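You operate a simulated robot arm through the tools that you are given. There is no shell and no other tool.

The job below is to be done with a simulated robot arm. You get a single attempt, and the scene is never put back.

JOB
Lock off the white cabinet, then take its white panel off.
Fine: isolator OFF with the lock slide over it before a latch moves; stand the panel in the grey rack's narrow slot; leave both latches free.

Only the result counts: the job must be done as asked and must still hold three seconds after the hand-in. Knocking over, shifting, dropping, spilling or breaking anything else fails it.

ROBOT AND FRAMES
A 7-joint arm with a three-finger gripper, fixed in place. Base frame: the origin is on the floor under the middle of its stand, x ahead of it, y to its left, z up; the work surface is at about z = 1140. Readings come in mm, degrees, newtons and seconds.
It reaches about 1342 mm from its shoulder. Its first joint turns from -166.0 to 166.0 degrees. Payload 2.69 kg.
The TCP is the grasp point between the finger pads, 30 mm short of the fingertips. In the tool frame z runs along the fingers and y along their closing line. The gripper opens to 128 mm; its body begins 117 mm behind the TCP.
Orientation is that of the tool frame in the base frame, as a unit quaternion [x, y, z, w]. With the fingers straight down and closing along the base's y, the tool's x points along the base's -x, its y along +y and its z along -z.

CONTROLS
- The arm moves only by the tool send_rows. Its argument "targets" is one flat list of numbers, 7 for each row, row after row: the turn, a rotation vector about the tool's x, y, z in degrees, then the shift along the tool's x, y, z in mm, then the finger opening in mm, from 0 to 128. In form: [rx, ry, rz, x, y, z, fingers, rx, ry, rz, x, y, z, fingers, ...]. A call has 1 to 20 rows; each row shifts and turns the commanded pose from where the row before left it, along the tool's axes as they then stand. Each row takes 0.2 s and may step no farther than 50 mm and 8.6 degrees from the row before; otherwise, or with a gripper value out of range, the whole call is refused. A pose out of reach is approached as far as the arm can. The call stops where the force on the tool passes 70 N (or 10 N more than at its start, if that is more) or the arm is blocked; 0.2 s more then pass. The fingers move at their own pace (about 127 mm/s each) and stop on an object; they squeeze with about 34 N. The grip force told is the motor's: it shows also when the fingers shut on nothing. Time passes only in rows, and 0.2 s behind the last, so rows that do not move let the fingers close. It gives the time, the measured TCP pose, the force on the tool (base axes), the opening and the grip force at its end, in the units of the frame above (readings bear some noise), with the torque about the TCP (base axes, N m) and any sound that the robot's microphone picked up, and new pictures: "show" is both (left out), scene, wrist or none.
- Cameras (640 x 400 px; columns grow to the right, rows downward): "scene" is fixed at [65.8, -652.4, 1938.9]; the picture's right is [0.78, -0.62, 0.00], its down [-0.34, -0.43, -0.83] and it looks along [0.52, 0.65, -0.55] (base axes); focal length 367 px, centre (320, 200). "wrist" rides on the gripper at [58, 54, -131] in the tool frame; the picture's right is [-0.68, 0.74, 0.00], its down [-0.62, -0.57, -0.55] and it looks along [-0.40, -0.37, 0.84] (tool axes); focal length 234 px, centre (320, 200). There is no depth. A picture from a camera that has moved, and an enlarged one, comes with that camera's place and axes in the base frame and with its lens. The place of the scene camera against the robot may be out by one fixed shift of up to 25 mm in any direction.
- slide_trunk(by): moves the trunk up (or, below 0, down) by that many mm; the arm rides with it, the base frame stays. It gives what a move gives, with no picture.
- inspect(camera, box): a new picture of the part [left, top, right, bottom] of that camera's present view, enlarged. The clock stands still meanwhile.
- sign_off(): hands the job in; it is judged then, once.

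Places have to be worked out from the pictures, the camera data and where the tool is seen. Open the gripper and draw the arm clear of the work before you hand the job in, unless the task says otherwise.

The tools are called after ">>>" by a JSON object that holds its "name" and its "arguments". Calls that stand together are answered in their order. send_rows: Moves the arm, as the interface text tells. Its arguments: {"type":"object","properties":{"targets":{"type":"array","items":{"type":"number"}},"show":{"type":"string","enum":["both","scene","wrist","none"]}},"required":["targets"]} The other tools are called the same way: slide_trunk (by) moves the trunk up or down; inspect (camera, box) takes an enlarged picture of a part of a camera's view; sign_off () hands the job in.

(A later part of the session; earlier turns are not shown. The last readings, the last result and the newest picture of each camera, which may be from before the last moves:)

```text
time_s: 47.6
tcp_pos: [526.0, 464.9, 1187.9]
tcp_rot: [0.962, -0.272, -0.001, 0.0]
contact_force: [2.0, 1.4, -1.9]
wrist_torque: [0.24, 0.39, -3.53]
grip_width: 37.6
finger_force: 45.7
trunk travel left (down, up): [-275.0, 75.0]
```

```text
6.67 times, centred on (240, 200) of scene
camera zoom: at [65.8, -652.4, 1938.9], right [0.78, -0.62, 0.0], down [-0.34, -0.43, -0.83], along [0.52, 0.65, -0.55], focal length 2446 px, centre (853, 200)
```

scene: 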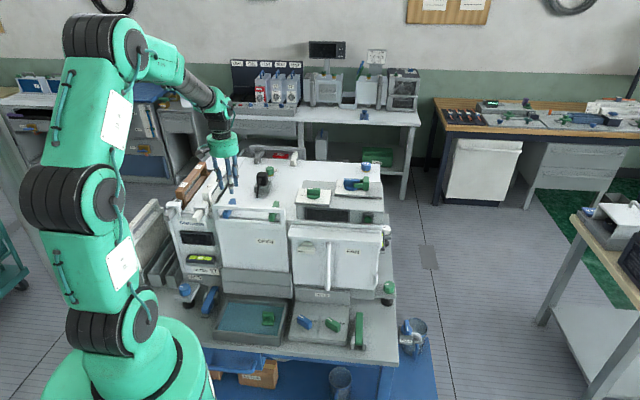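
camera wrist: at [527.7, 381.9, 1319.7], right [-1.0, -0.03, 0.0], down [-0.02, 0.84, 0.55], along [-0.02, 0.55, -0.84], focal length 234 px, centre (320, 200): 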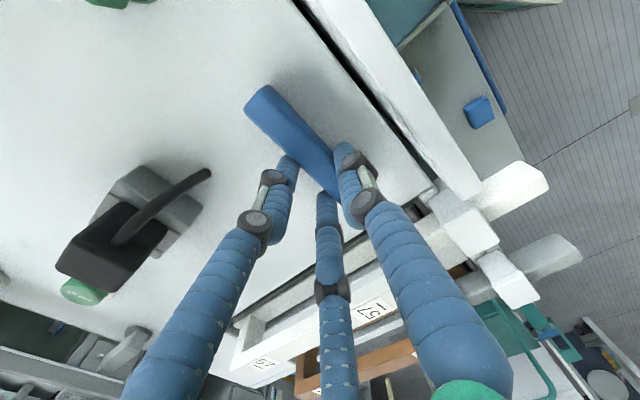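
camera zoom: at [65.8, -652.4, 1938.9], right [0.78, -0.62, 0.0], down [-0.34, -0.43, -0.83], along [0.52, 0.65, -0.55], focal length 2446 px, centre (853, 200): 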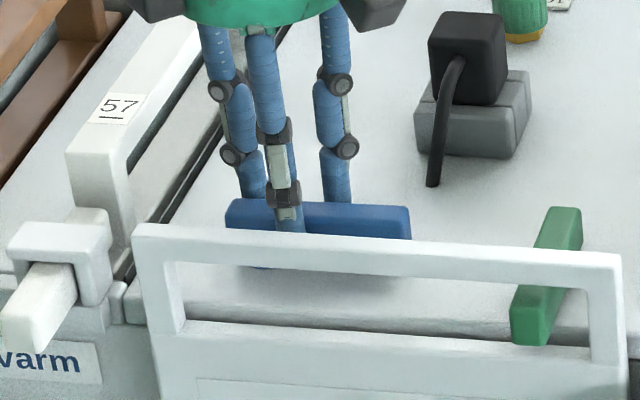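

The blue latch reached its end stop just past 90°. I unwind the over-turn, release and rise to measure the remaining room for the green latch.

>>> {"name": "send_rows", "arguments": {"targets": [0, 0, 6, 0.6, 1.6, 0, 20, 0, 0, 6, 0.6, 1.6, 0, 20, 0, 0, 0, 0, 0, 0, 45, 0, 0, 0, 0, 0, 0, 45, 0, 0, 0, 0, 0, -30, 45, 0, 0, 0, 0, 0, -40, 45, 0, 0, 0, 0, 0, -45, 128, 0, 0, 0, 0, 0, -45, 128, 0, 0, 0, 0, 0, -45, 128], "show": "wrist"}}

>>> {"name": "inspect", "arguments": {"camera": "wrist", "box": [200, 20, 440, 200]}}

>>> {"name": "inspect", "arguments": {"camera": "scene", "box": [200, 170, 300, 230]}}

```text
time_s: 49.6
tcp_pos: [527.6, 461.5, 1394.2]
tcp_rot: [0.928, -0.372, 0.0, 0.0]
contact_force: [-1.0, -0.1, 0.3]
wrist_torque: [0.01, -0.04, 0.03]
grip_width: 128.0
finger_force: 0.0
trunk travel left (down, up): [-275.0, 75.0]
camera wrist: at [532.5, 382.2, 1525.2], right [-1.0, -0.06, 0.0], down [-0.05, 0.83, 0.55], along [-0.04, 0.55, -0.84], focal length 234 px, centre (320, 200)
```

wrist: 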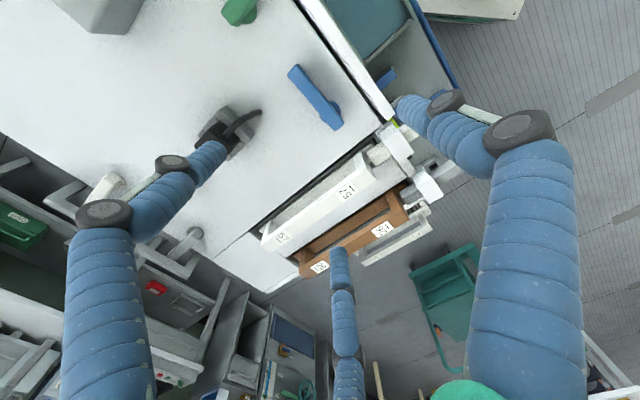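

```text
2.22 times, centred on (320, 110) of wrist
camera zoom: at [532.5, 382.2, 1525.2], right [-1.0, -0.06, 0.0], down [-0.05, 0.83, 0.55], along [-0.04, 0.55, -0.84], focal length 520 px, centre (320, 400)
```

zoom: 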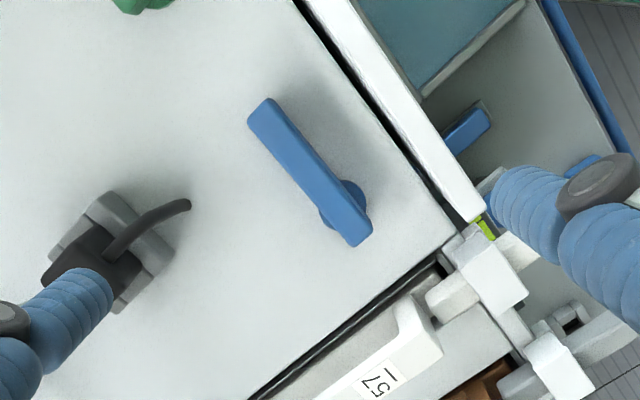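

```text
6.40 times, centred on (250, 200) of scene
camera zoom: at [65.8, -652.4, 1938.9], right [0.78, -0.62, 0.0], down [-0.34, -0.43, -0.83], along [0.52, 0.65, -0.55], focal length 2348 px, centre (768, 200)
```

zoom: 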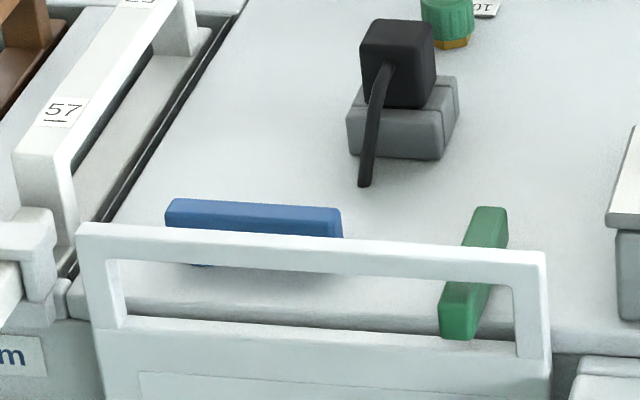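

Blue tip now ends near W=110 and the green one will end near W≈120, so both can lie fully inward. Next I go over the green latch with the tool turned back.

>>> {"name": "send_rows", "arguments": {"targets": [0, 0, 8.3, 0, 0, 0, 128, 0, 0, 8.3, 0, 0, 0, 128, 0, 0, 8.3, 0, 0, 0, 128, 0, 0, 8.3, 0, 0, 0, 128, 0, 0, 8.3, 0, 0, 0, 128, 0, 0, 8.3, 0, 0, 0, 128, 0, 0, 8.3, 0, 0, 0, 128, 0, 0, 8.3, 0, 0, 0, 128, 0, 0, 8.3, 0, 0, 0, 45, 0, 0, 8.3, 0, 0, 0, 45, 0, 0, 8.3, 0, 0, 0, 45, 0, 0, 0, 4.3, -32, 26.8, 45, 0, 0, 0, 4.3, -32, 26.8, 45, 0, 0, 0, 4.3, -32, 26.8, 45, 0, 0, 0, 4.3, -32, 26.8, 45, 0, 0, 0, 4.3, -32, 26.8, 45, 0, 0, 0, 0, 0, 0, 45], "show": "wrist"}}

>>> {"name": "inspect", "arguments": {"camera": "wrist", "box": [220, 60, 420, 260]}}

>>> {"name": "inspect", "arguments": {"camera": "scene", "box": [220, 160, 320, 230]}}

```text
time_s: 53.2
tcp_pos: [624.7, 333.9, 1260.8]
tcp_rot: [-0.383, 0.924, 0.0, -0.001]
contact_force: [0.6, -0.1, 0.6]
wrist_torque: [0.01, 0.04, 0.01]
grip_width: 44.9
finger_force: 0.1
trunk travel left (down, up): [-275.0, 75.0]
camera wrist: at [545.7, 329.5, 1391.8], right [-0.04, 1.0, 0.0], down [0.84, 0.03, 0.55], along [0.55, 0.02, -0.84], focal length 234 px, centre (320, 200)
```

wrist: 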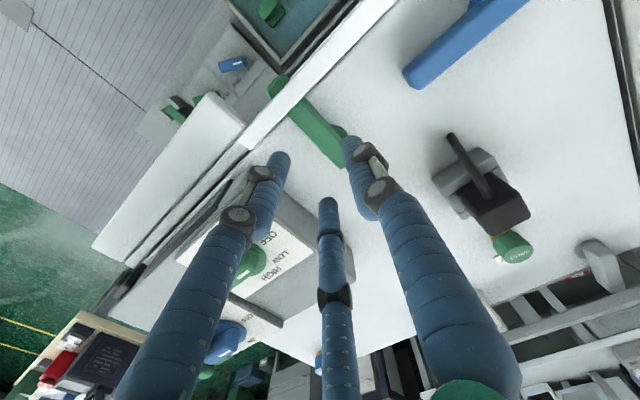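

```text
2.00 times, centred on (320, 160) of wrist
camera zoom: at [545.7, 329.5, 1391.8], right [-0.04, 1.0, 0.0], down [0.84, 0.03, 0.55], along [0.55, 0.02, -0.84], focal length 468 px, centre (320, 280)
```

zoom: 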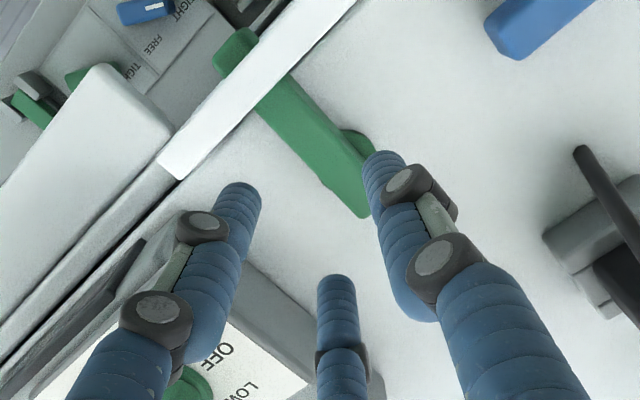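

```text
5.71 times, centred on (270, 195) of scene
camera zoom: at [65.8, -652.4, 1938.9], right [0.78, -0.62, 0.0], down [-0.34, -0.43, -0.83], along [0.52, 0.65, -0.55], focal length 2097 px, centre (606, 229)
```

zoom: 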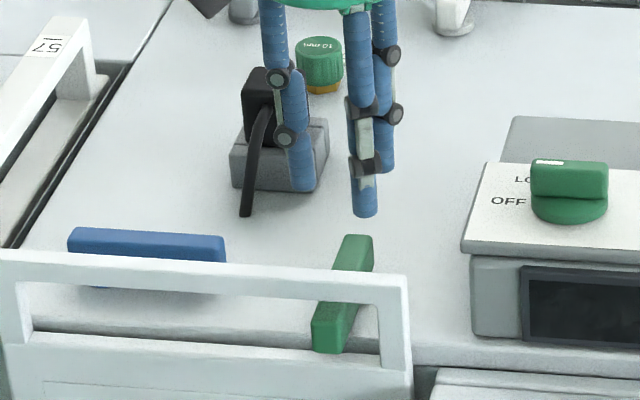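

>>> {"name": "send_rows", "arguments": {"targets": [0, 0, 0, 0, 0, 26, 45, 0, 0, 0, 0, 0, 25, 45, 0, 0, 0, 0, 0, 22, 45, 0, 0, 0, 0, 0, 0, 45], "show": "wrist"}}

>>> {"name": "inspect", "arguments": {"camera": "wrist", "box": [220, 60, 420, 260]}}

```text
time_s: 54.2
tcp_pos: [623.5, 333.6, 1184.6]
tcp_rot: [-0.382, 0.924, 0.001, -0.001]
contact_force: [0.9, -0.6, 0.0]
wrist_torque: [0.0, 0.0, 0.01]
grip_width: 45.1
finger_force: 0.0
trunk travel left (down, up): [-275.0, 75.0]
camera wrist: at [544.2, 329.6, 1317.0], right [-0.04, 1.0, 0.0], down [0.84, 0.03, 0.55], along [0.55, 0.02, -0.84], focal length 234 px, centre (320, 200)
```

wrist: 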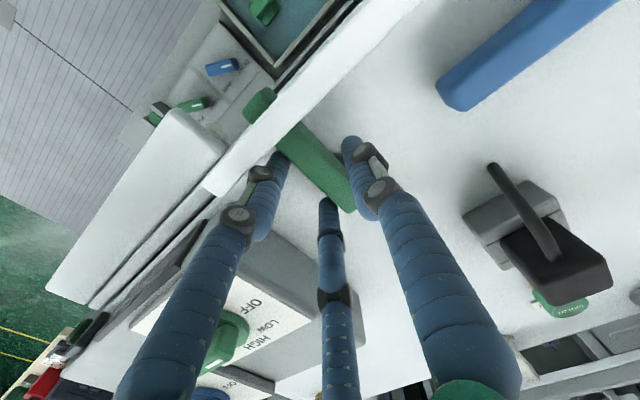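

```text
2.00 times, centred on (320, 160) of wrist
camera zoom: at [544.2, 329.6, 1317.0], right [-0.04, 1.0, 0.0], down [0.84, 0.03, 0.55], along [0.55, 0.02, -0.84], focal length 468 px, centre (320, 280)
```

zoom: 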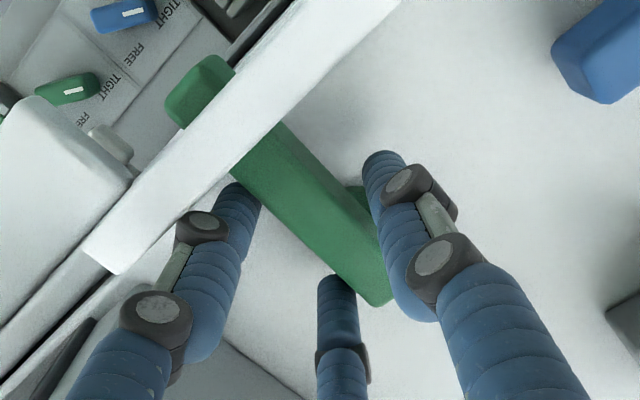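

>>> {"name": "send_rows", "arguments": {"targets": [0, 0, 0, 0, 0, 0, 35, 0, 0, 0, 0, 0, 0, 20, 0, 0, 0, 0, 0, 0, 20], "show": "none"}}

```text
time_s: 55.0
tcp_pos: [625.4, 332.8, 1184.6]
tcp_rot: [-0.382, 0.924, 0.001, 0.0]
contact_force: [10.0, -5.1, -1.1]
wrist_torque: [0.26, -0.65, -0.18]
grip_width: 30.8
finger_force: 45.0
trunk travel left (down, up): [-275.0, 75.0]
```

The green bar is gripped nearly balanced. I turn it inward (opposite sense) about its pivot, a first 16°.

>>> {"name": "send_rows", "arguments": {"targets": [0, 0, 8, 0.7, 1.0, 0, 20, 0, 0, 8, 0.7, 2.0, 0, 20], "show": "none"}}

>>> {"name": "inspect", "arguments": {"camera": "scene", "box": [220, 160, 320, 230]}}

```text
time_s: 55.6
tcp_pos: [620.8, 334.6, 1185.3]
tcp_rot: [-0.249, 0.968, 0.0, -0.002]
contact_force: [5.0, 2.0, -5.3]
wrist_torque: [0.65, -1.17, -0.06]
grip_width: 30.9
finger_force: 45.2
trunk travel left (down, up): [-275.0, 75.0]
```

```text
5.71 times, centred on (270, 195) of scene
camera zoom: at [65.8, -652.4, 1938.9], right [0.78, -0.62, 0.0], down [-0.34, -0.43, -0.83], along [0.52, 0.65, -0.55], focal length 2097 px, centre (606, 229)
```

zoom: 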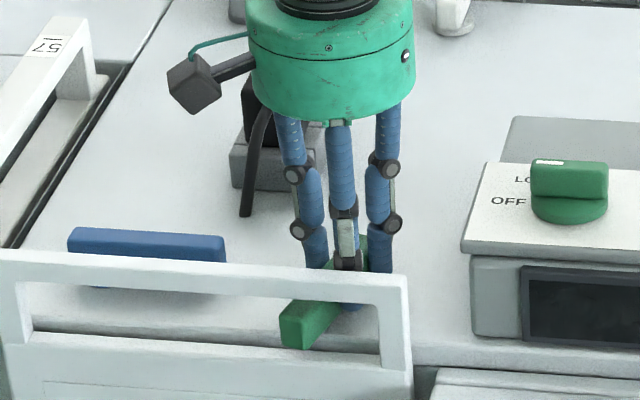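

>>> {"name": "send_rows", "arguments": {"targets": [0, 0, 8, 0.7, 2.0, 0, 20, 0, 0, 8, 0.7, 2.0, 0, 20, 0, 0, 8, 0.7, 2.0, 0, 20], "show": "none"}}

>>> {"name": "inspect", "arguments": {"camera": "scene", "box": [220, 160, 320, 230]}}

```text
time_s: 56.4
tcp_pos: [616.0, 342.3, 1185.7]
tcp_rot: [-0.041, 0.999, 0.0, -0.002]
contact_force: [0.1, 12.2, -10.5]
wrist_torque: [0.45, -0.22, 0.18]
grip_width: 30.9
finger_force: 45.0
trunk travel left (down, up): [-275.0, 75.0]
```

```text
5.71 times, centred on (270, 195) of scene
camera zoom: at [65.8, -652.4, 1938.9], right [0.78, -0.62, 0.0], down [-0.34, -0.43, -0.83], along [0.52, 0.65, -0.55], focal length 2097 px, centre (606, 229)
```

zoom: 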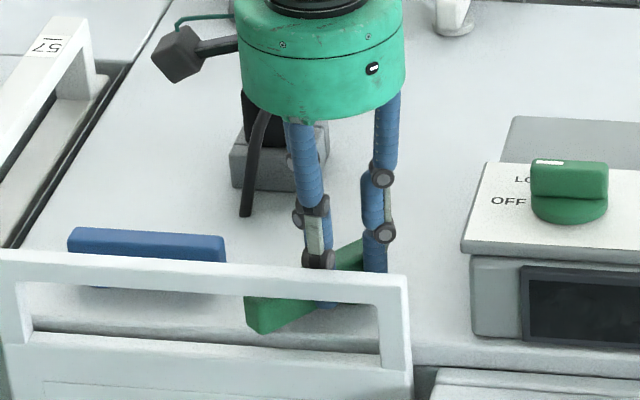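

>>> {"name": "send_rows", "arguments": {"targets": [0, 0, 8, 0.7, 2.0, 0, 20, 0, 0, 8, 0.7, 2.0, 0, 20, 0, 0, 8, 0.7, 2.0, 0, 20], "show": "wrist"}}

>>> {"name": "inspect", "arguments": {"camera": "scene", "box": [220, 160, 320, 230]}}

```text
time_s: 57.2
tcp_pos: [614.4, 347.3, 1185.3]
tcp_rot: [0.166, 0.986, 0.0, 0.0]
contact_force: [-4.1, 21.1, -7.1]
wrist_torque: [1.0, 1.21, 0.33]
grip_width: 30.6
finger_force: 45.3
trunk travel left (down, up): [-275.0, 75.0]
camera wrist: at [577.0, 416.5, 1317.3], right [0.88, 0.47, 0.0], down [0.4, -0.74, 0.55], along [0.26, -0.48, -0.84], focal length 234 px, centre (320, 200)
```

wrist: 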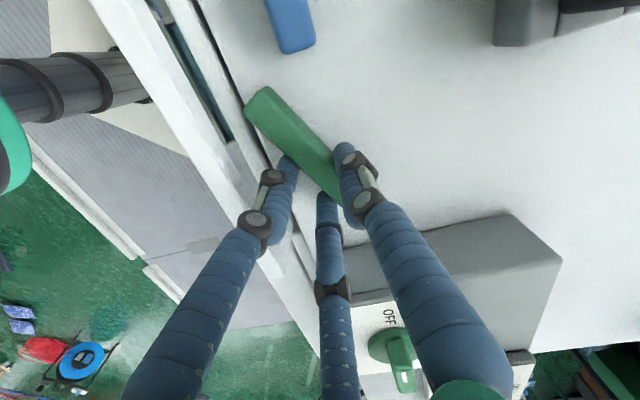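

```text
5.71 times, centred on (270, 195) of scene
camera zoom: at [65.8, -652.4, 1938.9], right [0.78, -0.62, 0.0], down [-0.34, -0.43, -0.83], along [0.52, 0.65, -0.55], focal length 2097 px, centre (606, 229)
```

zoom: 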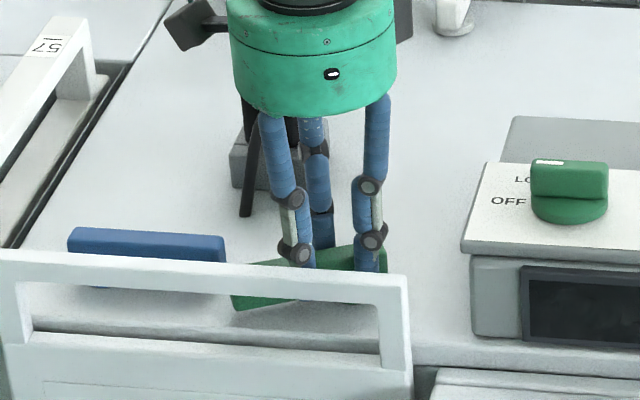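

>>> {"name": "send_rows", "arguments": {"targets": [0, 0, 8.4, 2.0, 3.7, 0, 20, 0, 0, 8.4, 0.7, 2.1, 0, 20, 0, 0, 8.4, 0.7, 2.1, 0, 20, 0, 0, 0, 0, 0, 0, 20], "show": "wrist"}}

>>> {"name": "inspect", "arguments": {"camera": "scene", "box": [220, 160, 320, 230]}}

```text
time_s: 58.2
tcp_pos: [616.7, 353.7, 1185.8]
tcp_rot: [0.376, 0.927, -0.001, -0.001]
contact_force: [3.4, 3.1, -7.1]
wrist_torque: [-0.23, -0.64, 0.07]
grip_width: 30.7
finger_force: 44.6
trunk travel left (down, up): [-275.0, 75.0]
camera wrist: at [611.6, 432.9, 1317.2], right [1.0, 0.05, 0.0], down [0.05, -0.83, 0.55], along [0.03, -0.55, -0.84], focal length 234 px, centre (320, 200)
```

wrist: 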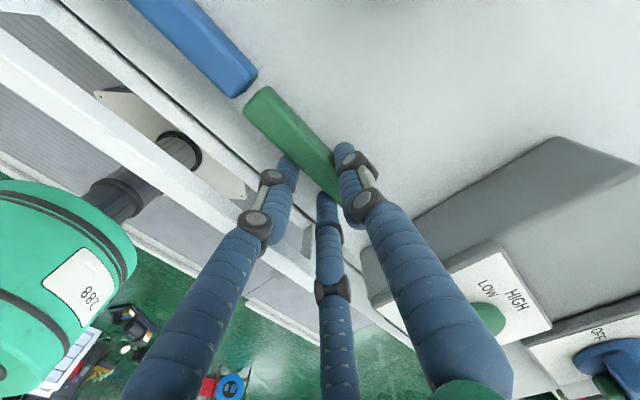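

```text
5.71 times, centred on (270, 195) of scene
camera zoom: at [65.8, -652.4, 1938.9], right [0.78, -0.62, 0.0], down [-0.34, -0.43, -0.83], along [0.52, 0.65, -0.55], focal length 2097 px, centre (606, 229)
```

zoom: 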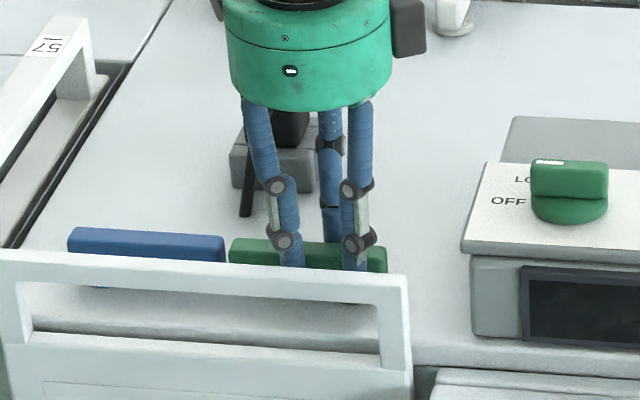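

Both latches now lie parallel to the panel, clear of it. I release, rise, and go to look closely at the rack's narrow slot before taking the panel.

>>> {"name": "send_rows", "arguments": {"targets": [0, 0, 0, 0, 0, 0, 45, 0, 0, 0, 0, 0, 0, 45, 0, 0, 0, 0, 0, -30, 45, 0, 0, 0, 0, 0, -45, 45, 0, 0, 0, 0, 0, -45, 60, 0, 0, 0, 0, 0, -30, 60, 0, 0, -8.3, 0, 0, 0, 60, 0, 0, -8.3, 0, 0, 0, 60, 0, 0, -8.3, 0, 0, 0, 60, 0, 0, -8.3, 0, 0, 0, 60, 0, 0, -8.3, 0, 0, 0, 60, 0, 0, -8.3, 0, 0, 0, 60, 0, 0, -8.3, 0, 0, 0, 60, 0, 0, -8.3, 0, 0, 0, 60, 0, 0, -8.3, 0, 0, 0, 60, 0, 0, -8.3, 0, 0, 0, 60, 0, 0, -8.3, 0, 0, 0, 60, 0, 0, -8.3, 0, 0, 0, 60], "show": "wrist"}}

```text
time_s: 62.0
tcp_pos: [615.2, 354.7, 1334.6]
tcp_rot: [-0.467, 0.884, 0.0, 0.0]
contact_force: [0.1, 0.2, 0.5]
wrist_torque: [0.04, 0.0, 0.03]
grip_width: 60.1
finger_force: 0.0
trunk travel left (down, up): [-275.0, 75.0]
camera wrist: at [538.2, 336.5, 1467.5], right [-0.22, 0.97, 0.0], down [0.82, 0.19, 0.55], along [0.53, 0.12, -0.84], focal length 234 px, centre (320, 200)
```

wrist: 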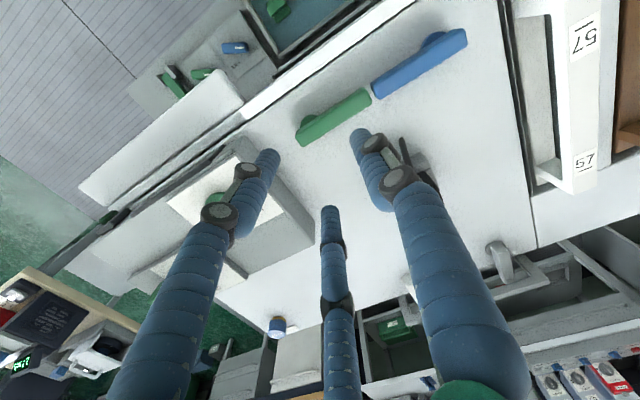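

>>> {"name": "send_rows", "arguments": {"targets": [0, 0, -8, 0, 0, 0, 60, 0, 0, -8, 0, 0, 0, 60, 0, 0, -8, 0, 0, 0, 60, 0, 0, -8, 0, 0, 0, 60, 0, 0, 0, -32.1, 35.4, 0, 60, 0, 0, 0, -32.1, 35.4, 0, 60, 0, 0, 0, -32.1, 35.4, 0, 60, 0, 0, 0, -32.1, 35.4, 0, 60, 0, 0, 0, -32.1, 35.4, 0, 60, 0, 0, 0, -32.1, 35.4, 0, 60, 0, 0, 0, -32.1, 35.4, 0, 60, 0, 0, 0, -32.1, 35.4, 0, 60, 0, 0, 0, -32.1, 35.4, 0, 60, 0, 0, 0, -32.1, 35.4, 0, 60], "show": "both"}}

>>> {"name": "inspect", "arguments": {"camera": "wrist", "box": [200, 0, 440, 200]}}

```text
time_s: 65.0
tcp_pos: [276.7, 693.4, 1335.6]
tcp_rot: [-0.691, 0.723, 0.001, -0.001]
contact_force: [-0.1, -0.1, -0.3]
wrist_torque: [-0.01, -0.04, 0.02]
grip_width: 60.2
finger_force: 0.0
trunk travel left (down, up): [-275.0, 75.0]
camera wrist: at [221.3, 636.3, 1467.4], right [-0.7, 0.71, 0.0], down [0.59, 0.59, 0.55], along [0.39, 0.39, -0.84], focal length 234 px, centre (320, 200)
```

scene: 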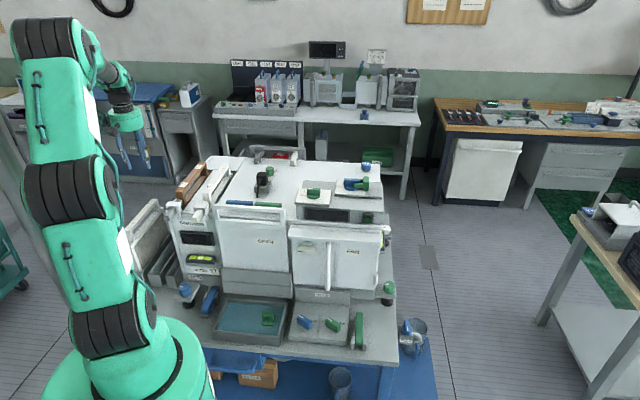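
wrist: 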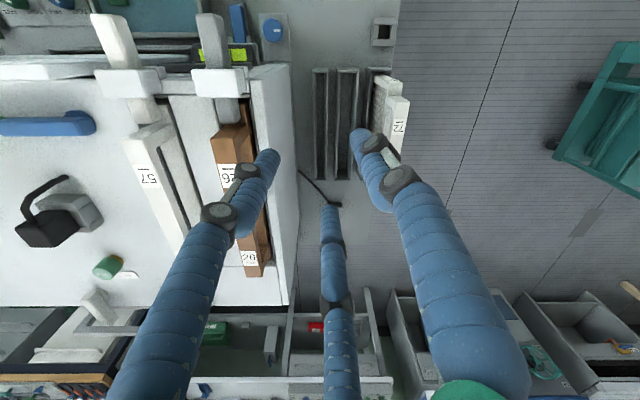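

```text
2.00 times, centred on (320, 100) of wrist
camera zoom: at [221.3, 636.3, 1467.4], right [-0.7, 0.71, 0.0], down [0.59, 0.59, 0.55], along [0.39, 0.39, -0.84], focal length 468 px, centre (320, 400)
```

zoom: 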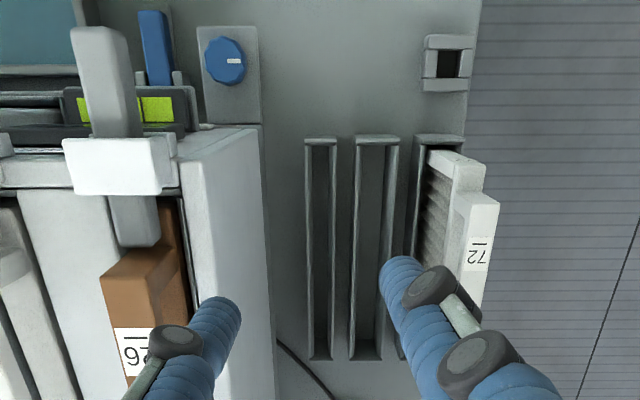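

The narrow channel is at W≈−293 mm (cabinet frame), about 27 mm wide inside, running D≈660–990 with its top near z≈745; there's free room all around it. Now I go back to the panel handle with the closing line across the bar.

>>> {"name": "send_rows", "arguments": {"targets": [0, 0, 8.275, 0, 0, 0, 60, 0, 0, 8.275, 0, 0, 0, 60, 0, 0, 8.275, 0, 0, 0, 60, 0, 0, 8.275, 0, 0, 0, 60, 0, 0, 8.275, 0, 0, 0, 60, 0, 0, 8.275, 0, 0, 0, 60, 0, 0, 8.275, 0, 0, 0, 60, 0, 0, 8.275, 0, 0, 0, 60, 0, 0, 8.275, 0, 0, 0, 60, 0, 0, 8.275, 0, 0, 0, 60, 0, 0, 8.275, 0, 0, 0, 60, 0, 0, 8.275, 0, 0, 0, 60, 0, 0, 8.275, 0, 0, 0, 60, 0, 0, 8.275, 0, 0, 0, 60, 0, 0, 8.275, 0, 0, 0, 60, 0, 0, 8.275, 0, 0, 0, 60], "show": "none"}}

>>> {"name": "send_rows", "arguments": {"targets": [0, 0, 0, -46.1, -7.4, 0, 60, 0, 0, 0, -46.1, -7.4, 0, 60, 0, 0, 0, -46.1, -7.4, 0, 60, 0, 0, 0, -46.1, -7.4, 0, 60, 0, 0, 0, -46.1, -7.4, 0, 60, 0, 0, 0, -46.1, -7.4, 0, 60, 0, 0, 0, -46.1, -7.4, 0, 60, 0, 0, 0, -46.1, -7.4, 0, 60, 0, 0, 0, -46.1, -7.4, 0, 60, 0, 0, 0, 0, 0, 0, 60], "show": "wrist"}}

>>> {"name": "inspect", "arguments": {"camera": "wrist", "box": [200, 40, 440, 240]}}

```text
time_s: 68.4
tcp_pos: [276.0, 690.9, 1337.0]
tcp_rot: [0.385, 0.923, -0.001, -0.001]
contact_force: [0.5, 0.0, -0.2]
wrist_torque: [0.01, 0.0, 0.01]
grip_width: 60.1
finger_force: 0.1
trunk travel left (down, up): [-275.0, 75.0]
```

```text
time_s: 70.6
tcp_pos: [522.3, 348.9, 1339.8]
tcp_rot: [0.384, 0.924, 0.0, -0.001]
contact_force: [0.2, -1.0, -0.3]
wrist_torque: [0.03, 0.02, 0.01]
grip_width: 60.0
finger_force: 0.1
trunk travel left (down, up): [-275.0, 75.0]
camera wrist: at [519.8, 428.0, 1470.8], right [1.0, 0.04, 0.0], down [0.04, -0.84, 0.55], along [0.02, -0.55, -0.84], focal length 234 px, centre (320, 200)
```

wrist: 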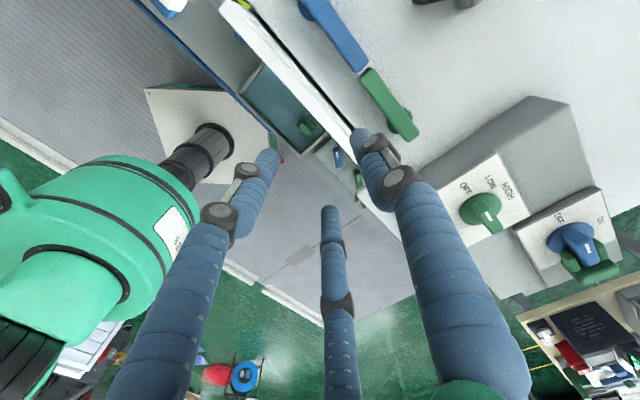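

```text
2.00 times, centred on (320, 140) of wrist
camera zoom: at [519.8, 428.0, 1470.8], right [1.0, 0.04, 0.0], down [0.04, -0.84, 0.55], along [0.02, -0.55, -0.84], focal length 468 px, centre (320, 320)
```

zoom: 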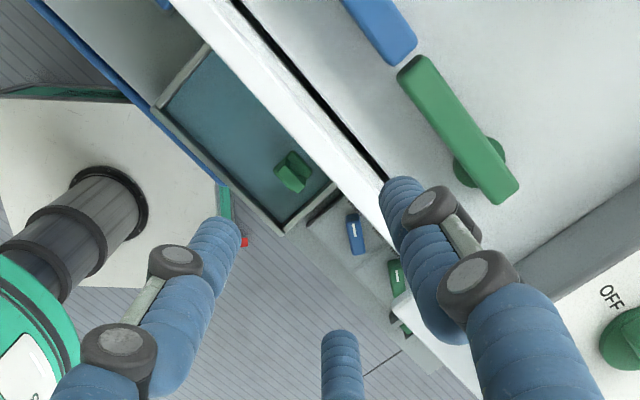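

>>> {"name": "send_rows", "arguments": {"targets": [0, 0, 0, 0, 3, 45, 50, 0, 0, 0, 0, 0, 40, 50, 0, 0, 0, 0, 0, 0, 50], "show": "wrist"}}

>>> {"name": "inspect", "arguments": {"camera": "wrist", "box": [200, 40, 440, 240]}}

>>> {"name": "inspect", "arguments": {"camera": "scene", "box": [200, 160, 310, 240]}}

```text
time_s: 71.4
tcp_pos: [524.8, 351.7, 1252.3]
tcp_rot: [0.383, 0.924, -0.001, -0.002]
contact_force: [-0.3, -0.3, -0.6]
wrist_torque: [-0.02, 0.0, -0.02]
grip_width: 50.1
finger_force: 0.0
trunk travel left (down, up): [-275.0, 75.0]
camera wrist: at [521.3, 430.2, 1383.7], right [1.0, 0.04, 0.0], down [0.03, -0.84, 0.55], along [0.02, -0.55, -0.84], focal length 234 px, centre (320, 200)
```

wrist: 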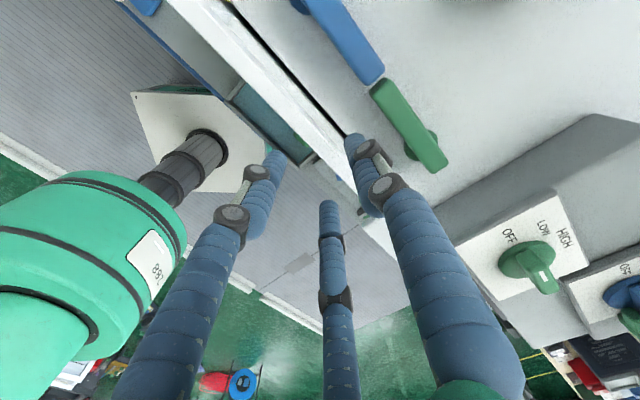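

```text
2.00 times, centred on (320, 140) of wrist
camera zoom: at [521.3, 430.2, 1383.7], right [1.0, 0.04, 0.0], down [0.03, -0.84, 0.55], along [0.02, -0.55, -0.84], focal length 468 px, centre (320, 320)
```

zoom: 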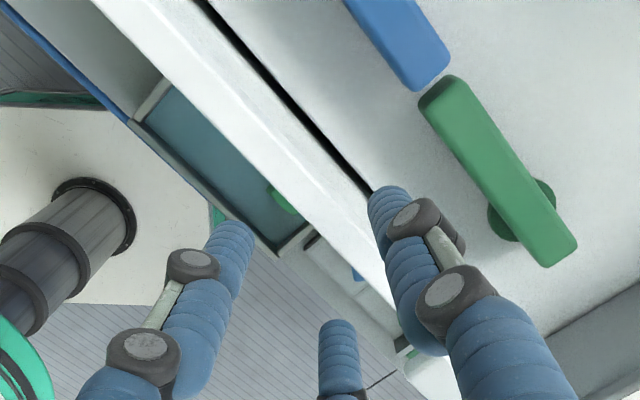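

```text
5.00 times, centred on (255, 200) of scene
camera zoom: at [65.8, -652.4, 1938.9], right [0.78, -0.62, 0.0], down [-0.34, -0.43, -0.83], along [0.52, 0.65, -0.55], focal length 1835 px, centre (645, 200)
```

zoom: 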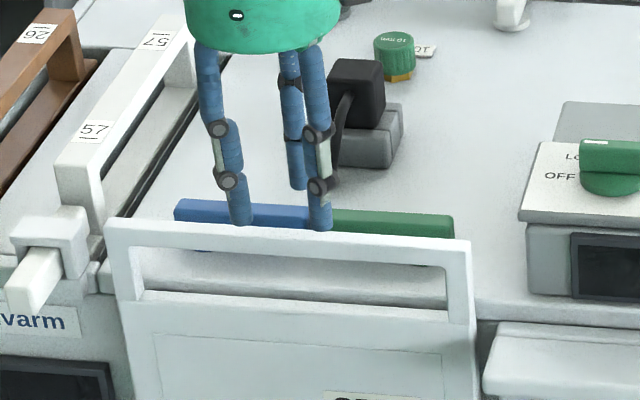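

>>> {"name": "inspect", "arguments": {"camera": "wrist", "box": [240, 60, 380, 180]}}

```text
3.33 times, centred on (310, 120) of wrist
camera zoom: at [521.3, 430.2, 1383.7], right [1.0, 0.04, 0.0], down [0.03, -0.84, 0.55], along [0.02, -0.55, -0.84], focal length 781 px, centre (353, 467)
```

zoom: 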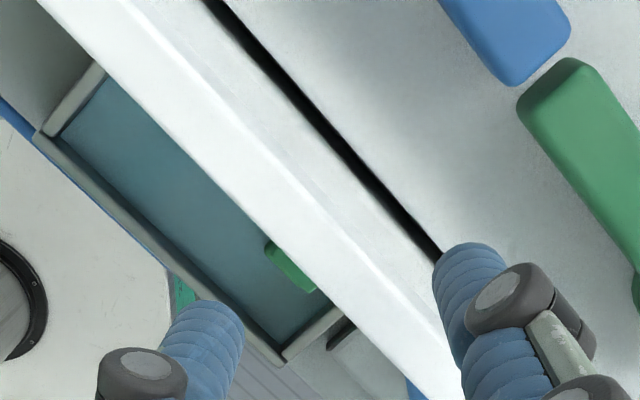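

The handle bar spans D≈620–634, so the hand is well centred. I descend around it.

>>> {"name": "send_rows", "arguments": {"targets": [0, 0, 0, 0, 1.5, 20, 50, 0, 0, 0, 0, 0, 20, 50, 0, 0, 0, 0, 0, 16, 50, 0, 0, 0, 0, 0, 0, 50], "show": "wrist"}}

>>> {"name": "inspect", "arguments": {"camera": "wrist", "box": [220, 80, 420, 260]}}

>>> {"name": "inspect", "arguments": {"camera": "scene", "box": [210, 170, 300, 240]}}

```text
time_s: 72.4
tcp_pos: [526.1, 351.3, 1195.7]
tcp_rot: [0.383, 0.924, 0.0, -0.001]
contact_force: [0.0, -0.3, -0.3]
wrist_torque: [0.0, 0.01, 0.02]
grip_width: 50.2
finger_force: 0.0
trunk travel left (down, up): [-275.0, 75.0]
camera wrist: at [522.6, 431.1, 1327.0], right [1.0, 0.04, 0.0], down [0.04, -0.84, 0.55], along [0.02, -0.55, -0.84], focal length 234 px, centre (320, 200)
```

wrist: 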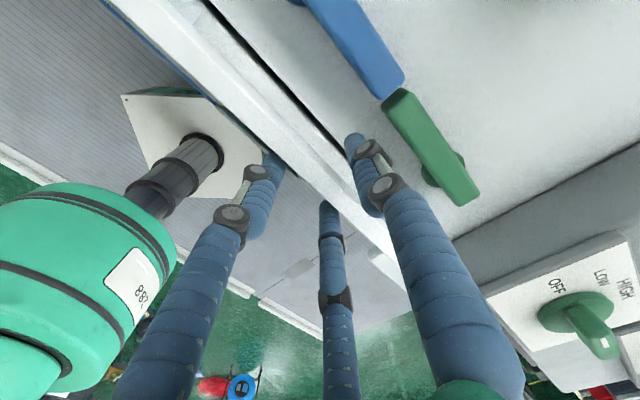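

```text
2.22 times, centred on (320, 170) of wrist
camera zoom: at [522.6, 431.1, 1327.0], right [1.0, 0.04, 0.0], down [0.04, -0.84, 0.55], along [0.02, -0.55, -0.84], focal length 520 px, centre (320, 267)
```

zoom: 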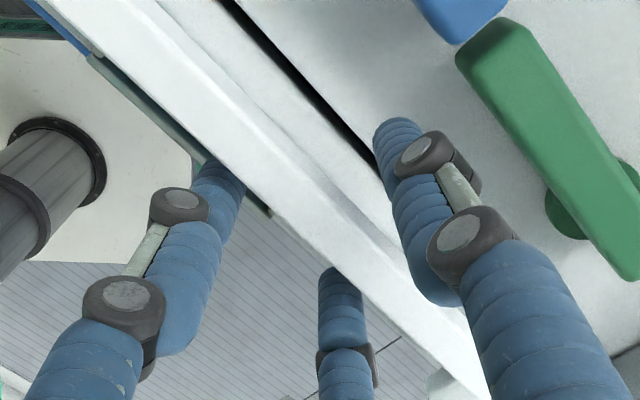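

```text
5.71 times, centred on (255, 205) of scene
camera zoom: at [65.8, -652.4, 1938.9], right [0.78, -0.62, 0.0], down [-0.34, -0.43, -0.83], along [0.52, 0.65, -0.55], focal length 2097 px, centre (691, 171)
```

zoom: 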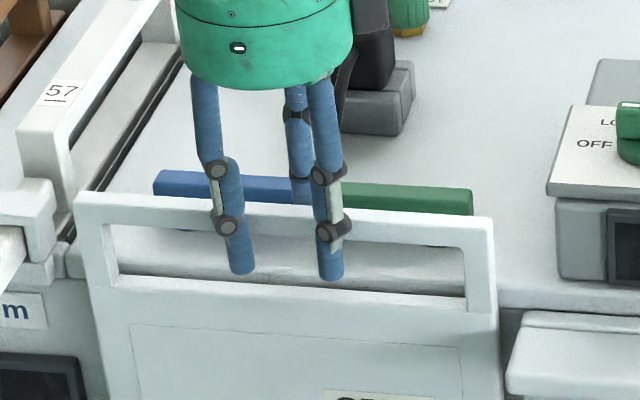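

The fingers straddle the bar at its middle, tips inside the window height. I close on it.

>>> {"name": "send_rows", "arguments": {"targets": [0, 0, 0, 0, 0, 0, 35, 0, 0, 0, 0, 0, 0, 5, 0, 0, 0, 0, 0, 0, 0, 0, 0, 0, 0, 0, 0, 0], "show": "wrist"}}

>>> {"name": "inspect", "arguments": {"camera": "scene", "box": [210, 170, 300, 240]}}

>>> {"name": "inspect", "arguments": {"camera": "wrist", "box": [220, 80, 420, 260]}}

```text
time_s: 73.4
tcp_pos: [525.9, 352.3, 1195.6]
tcp_rot: [0.384, 0.923, -0.001, -0.002]
contact_force: [0.4, 0.7, -0.3]
wrist_torque: [0.16, -0.17, 0.07]
grip_width: 24.9
finger_force: 34.3
trunk travel left (down, up): [-275.0, 75.0]
camera wrist: at [522.4, 431.0, 1327.3], right [1.0, 0.04, 0.0], down [0.04, -0.84, 0.55], along [0.02, -0.55, -0.84], focal length 234 px, centre (320, 200)
```

wrist: 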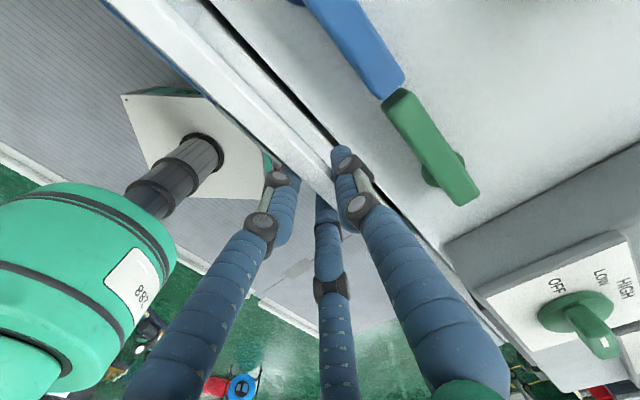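

```text
5.71 times, centred on (255, 205) of scene
camera zoom: at [65.8, -652.4, 1938.9], right [0.78, -0.62, 0.0], down [-0.34, -0.43, -0.83], along [0.52, 0.65, -0.55], focal length 2097 px, centre (691, 171)
```

zoom: 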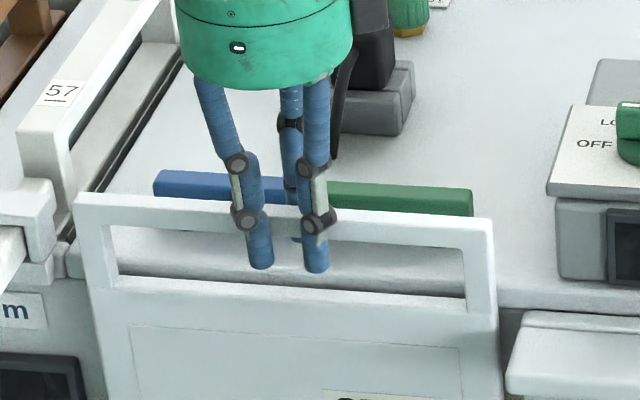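

```text
2.22 times, centred on (320, 170) of wrist
camera zoom: at [522.4, 431.0, 1327.3], right [1.0, 0.04, 0.0], down [0.04, -0.84, 0.55], along [0.02, -0.55, -0.84], focal length 520 px, centre (320, 267)
```

zoom: 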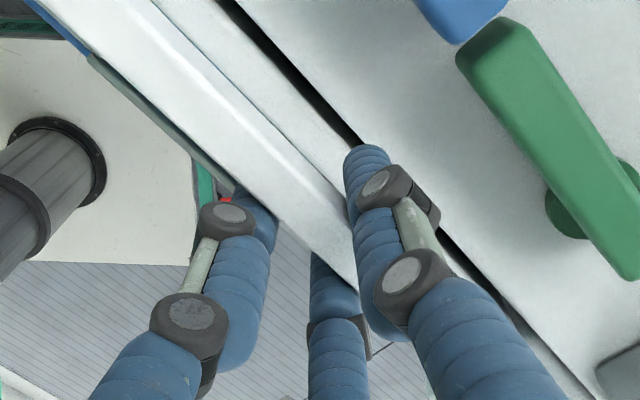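

Gripped at 24.9 mm with no side load. I lift a little at a time and watch the force.

>>> {"name": "send_rows", "arguments": {"targets": [0, 0, 0, 0, 0, -5, 0, 0, 0, 0, 0, 0, -8, 0, 0, 0, 0, 0, 0, -8, 0, 0, 0, 0, 0, 0, 0, 0], "show": "wrist"}}

>>> {"name": "inspect", "arguments": {"camera": "scene", "box": [200, 160, 310, 300]}}

```text
time_s: 74.4
tcp_pos: [525.4, 354.8, 1216.2]
tcp_rot: [0.384, 0.923, 0.0, -0.002]
contact_force: [-1.0, -0.1, -5.5]
wrist_torque: [-0.06, -0.01, -0.01]
grip_width: 24.7
finger_force: 33.8
trunk travel left (down, up): [-275.0, 75.0]
camera wrist: at [522.6, 432.2, 1347.8], right [1.0, 0.04, 0.0], down [0.04, -0.84, 0.55], along [0.02, -0.55, -0.84], focal length 234 px, centre (320, 200)
```

wrist: 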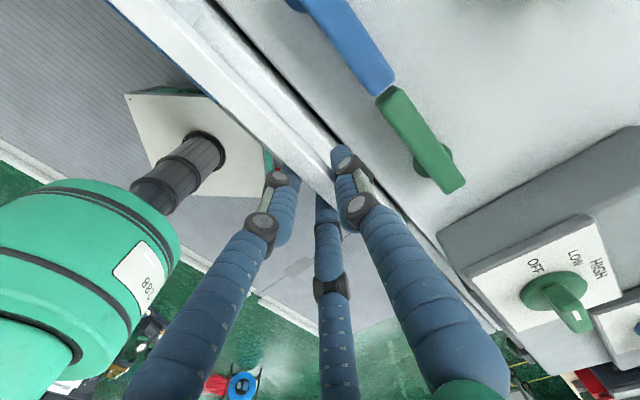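

```text
2.86 times, centred on (255, 230) of scene
camera zoom: at [65.8, -652.4, 1938.9], right [0.78, -0.62, 0.0], down [-0.34, -0.43, -0.83], along [0.52, 0.65, -0.55], focal length 1048 px, centre (506, 114)
```

zoom: 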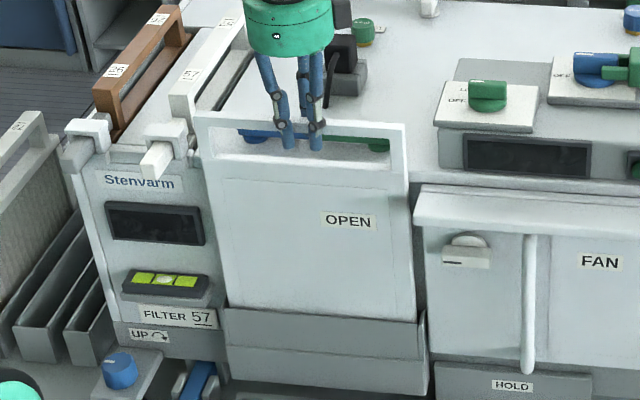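

The panel lifts freely and weighs about 0.55 kg. I continue straight up to clear the lower channel.

>>> {"name": "send_rows", "arguments": {"targets": [0, 0, 0, 0, 0, -15, 0, 0, 0, 0, 0, 0, -20, 0, 0, 0, 0, 0, 0, -20, 0, 0, 0, 0, 0, 0, -20, 0, 0, 0, 0, 0, 0, -15, 0, 0, 0, 0, 0, 0, 0, 0], "show": "scene"}}

>>> {"name": "inspect", "arguments": {"camera": "scene", "box": [200, 140, 310, 300]}}

```text
time_s: 75.8
tcp_pos: [525.6, 354.9, 1307.1]
tcp_rot: [0.383, 0.924, -0.001, -0.002]
contact_force: [-0.7, 0.6, -5.6]
wrist_torque: [-0.02, 0.01, 0.0]
grip_width: 24.9
finger_force: 34.1
trunk travel left (down, up): [-275.0, 75.0]
```

scene: 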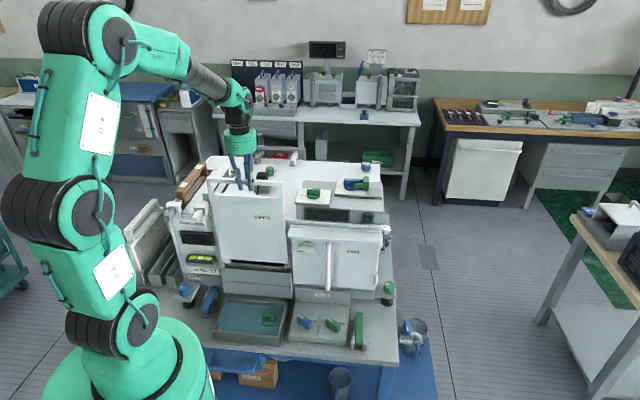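

```text
2.50 times, centred on (255, 220) of scene
camera zoom: at [65.8, -652.4, 1938.9], right [0.78, -0.62, 0.0], down [-0.34, -0.43, -0.83], along [0.52, 0.65, -0.55], focal length 917 px, centre (482, 150)
```

zoom: 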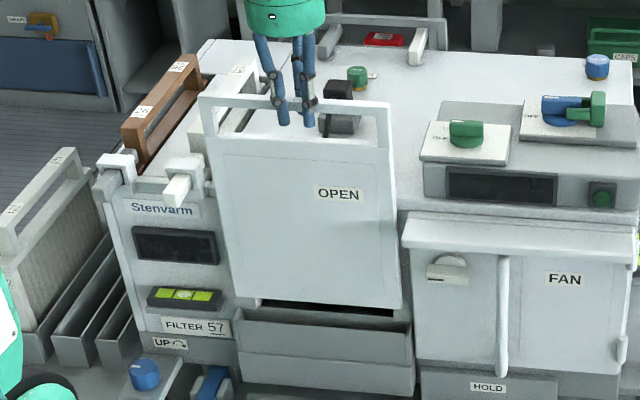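

The panel hangs free, about 370 mm tall, its bottom just above the channel. I now carry it straight back from the cabinet before turning it.

>>> {"name": "send_rows", "arguments": {"targets": [0, 0, 0, 0, 0, -15, 0, 0, 0, 0, 0, -15, 0, 0, 0, 0, 0, 0, -28, 0, 0, 0, 0, 0, 0, -28, 0, 0, 0, 0, 0, 0, -28, 0, 0, 0, 0, 0, 0, -28, 0, 0, 0, 0, 0, 0, -28, 0, 0, 0, 0, 0, 0, -28, 0, 0, 0, 0, 0, 0, -28, 0, 0, 0, 0, 0, 0, 0, 0, 0], "show": "both"}}

```text
time_s: 78.0
tcp_pos: [374.3, 204.5, 1319.6]
tcp_rot: [0.383, 0.924, -0.001, -0.001]
contact_force: [-0.3, 1.1, -5.0]
wrist_torque: [-0.04, 0.0, -0.02]
grip_width: 24.8
finger_force: 34.1
trunk travel left (down, up): [-275.0, 75.0]
camera wrist: at [371.3, 282.8, 1452.5], right [1.0, 0.04, 0.0], down [0.03, -0.84, 0.55], along [0.02, -0.55, -0.84], focal length 234 px, centre (320, 200)
```

scene: 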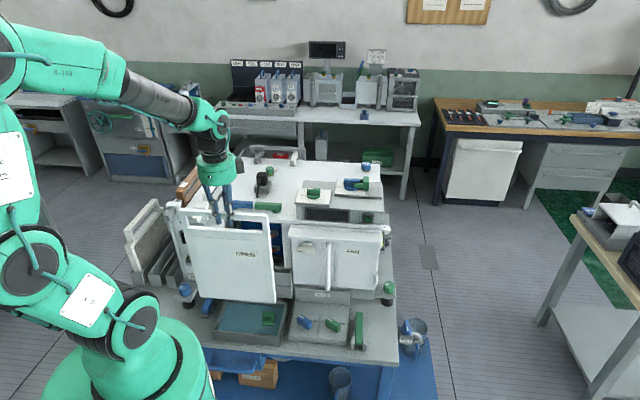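
wrist: 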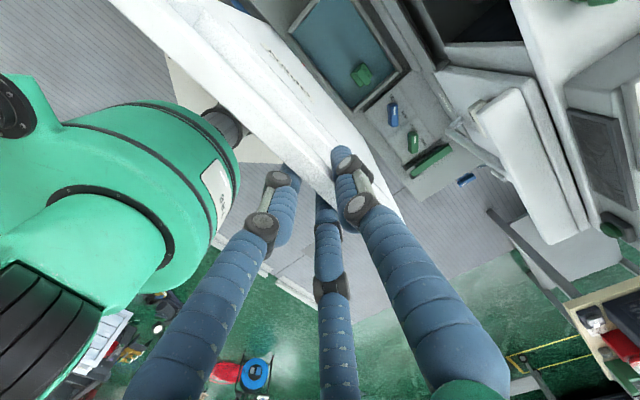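

The hand is at D≈411, W≈120 with the panel clear in front. I turn it 90° so its plane runs along the rack slot.

>>> {"name": "send_rows", "arguments": {"targets": [0, 0, -8.2, 0, 0, 0, 0, 0, 0, -8.2, 0, 0, 0, 0, 0, 0, -8.2, 0, 0, 0, 0, 0, 0, -8.2, 0, 0, 0, 0, 0, 0, -8.2, 0, 0, 0, 0, 0, 0, -8.2, 0, 0, 0, 0, 0, 0, -8.2, 0, 0, 0, 0, 0, 0, -8.2, 0, 0, 0, 0, 0, 0, -8.2, 0, 0, 0, 0, 0, 0, -8.2, 0, 0, 0, 0, 0, 0, -8.0, 0, 0, 0, 0, 0, 0, 0, 0, 0, 0, 0], "show": "both"}}

```text
time_s: 80.6
tcp_pos: [374.8, 203.6, 1320.5]
tcp_rot: [-0.382, 0.924, 0.0, -0.001]
contact_force: [-0.4, -0.6, -5.9]
wrist_torque: [-0.03, -0.03, -0.02]
grip_width: 24.7
finger_force: 34.0
trunk travel left (down, up): [-275.0, 75.0]
camera wrist: at [296.1, 200.8, 1453.7], right [-0.04, 1.0, 0.0], down [0.84, 0.03, 0.55], along [0.55, 0.02, -0.84], focal length 234 px, centre (320, 200)
```

scene: 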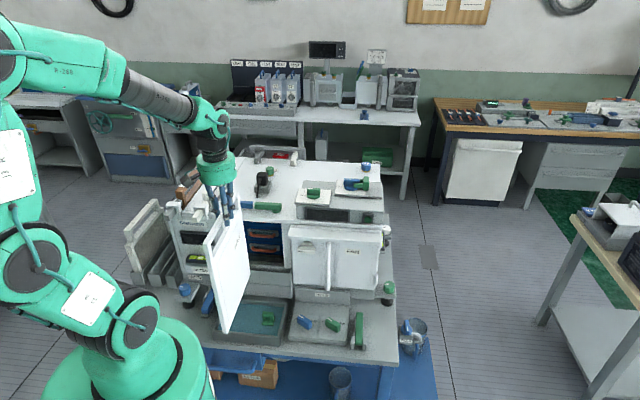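
wrist: 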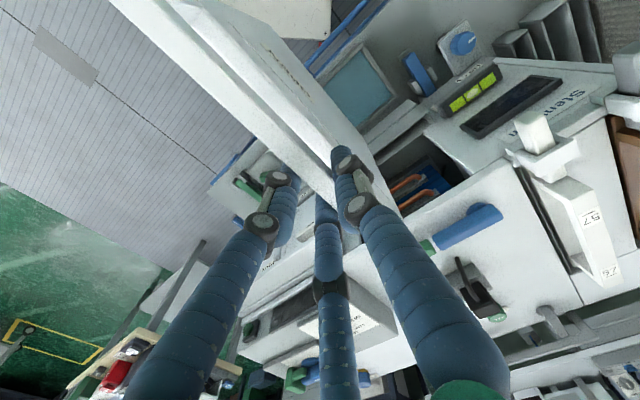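

The panel now lies in the slot's direction with an even weight reading. I carry it sideways in front of the cabinet toward the rack.

>>> {"name": "send_rows", "arguments": {"targets": [0, 0, 0, 0, 31.4, 0, 0, 0, 0, 0, 0, 31.4, 0, 0, 0, 0, 0, 0, 31.4, 0, 0, 0, 0, 0, 0, 31.4, 0, 0, 0, 0, 0, 0, 31.4, 0, 0, 0, 0, 0, 0, 31.4, 0, 0, 0, 0, 0, 0, 31.4, 0, 0], "show": "both"}}

```text
time_s: 82.2
tcp_pos: [219.6, 360.1, 1321.3]
tcp_rot: [-0.382, 0.924, 0.0, -0.002]
contact_force: [-0.3, 0.2, -5.1]
wrist_torque: [0.02, -0.08, -0.03]
grip_width: 24.7
finger_force: 34.1
trunk travel left (down, up): [-275.0, 75.0]
camera wrist: at [140.8, 356.6, 1452.2], right [-0.04, 1.0, 0.0], down [0.84, 0.03, 0.55], along [0.55, 0.02, -0.84], focal length 234 px, centre (320, 200)
```

scene: 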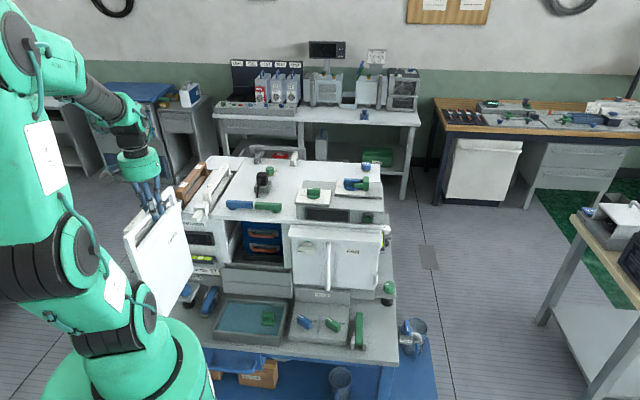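
wrist: 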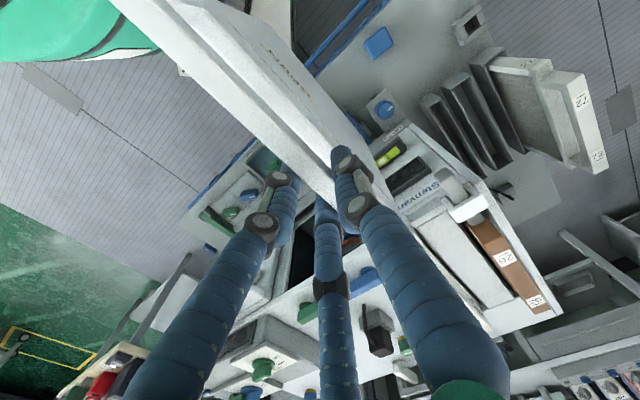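

>>> {"name": "send_rows", "arguments": {"targets": [0, 0, 0, 0, 31.4, 0, 0, 0, 0, 0, 0, 31.4, 0, 0, 0, 0, 0, 0, 31.4, 0, 0, 0, 0, 0, 0, 31.4, 0, 0, 0, 0, 0, 0, 31.4, 0, 0, 0, 0, 0, 0, 31.4, 0, 0, 0, 0, 0, 0, 0, 0, 0], "show": "both"}}

```text
time_s: 83.8
tcp_pos: [105.5, 491.5, 1326.2]
tcp_rot: [-0.366, 0.931, 0.003, 0.0]
contact_force: [0.5, 0.4, -5.3]
wrist_torque: [0.01, -0.05, -0.01]
grip_width: 24.8
finger_force: 33.8
trunk travel left (down, up): [-275.0, 75.0]
camera wrist: at [26.3, 489.8, 1458.4], right [-0.01, 1.0, 0.0], down [0.84, 0.0, 0.55], along [0.55, 0.01, -0.84], focal length 234 px, centre (320, 200)
```

scene: 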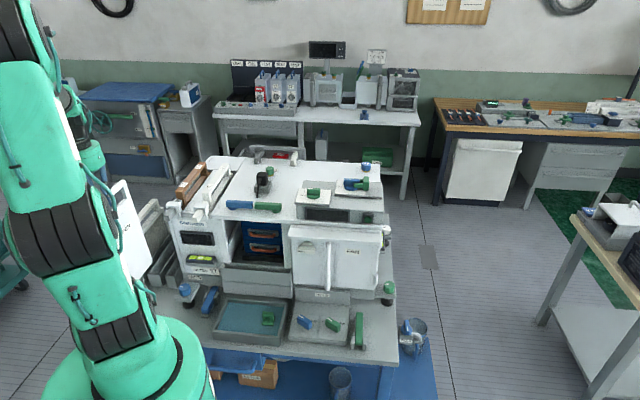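
wrist: 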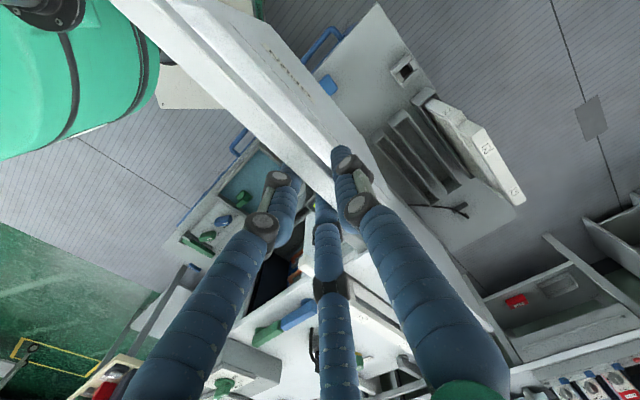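

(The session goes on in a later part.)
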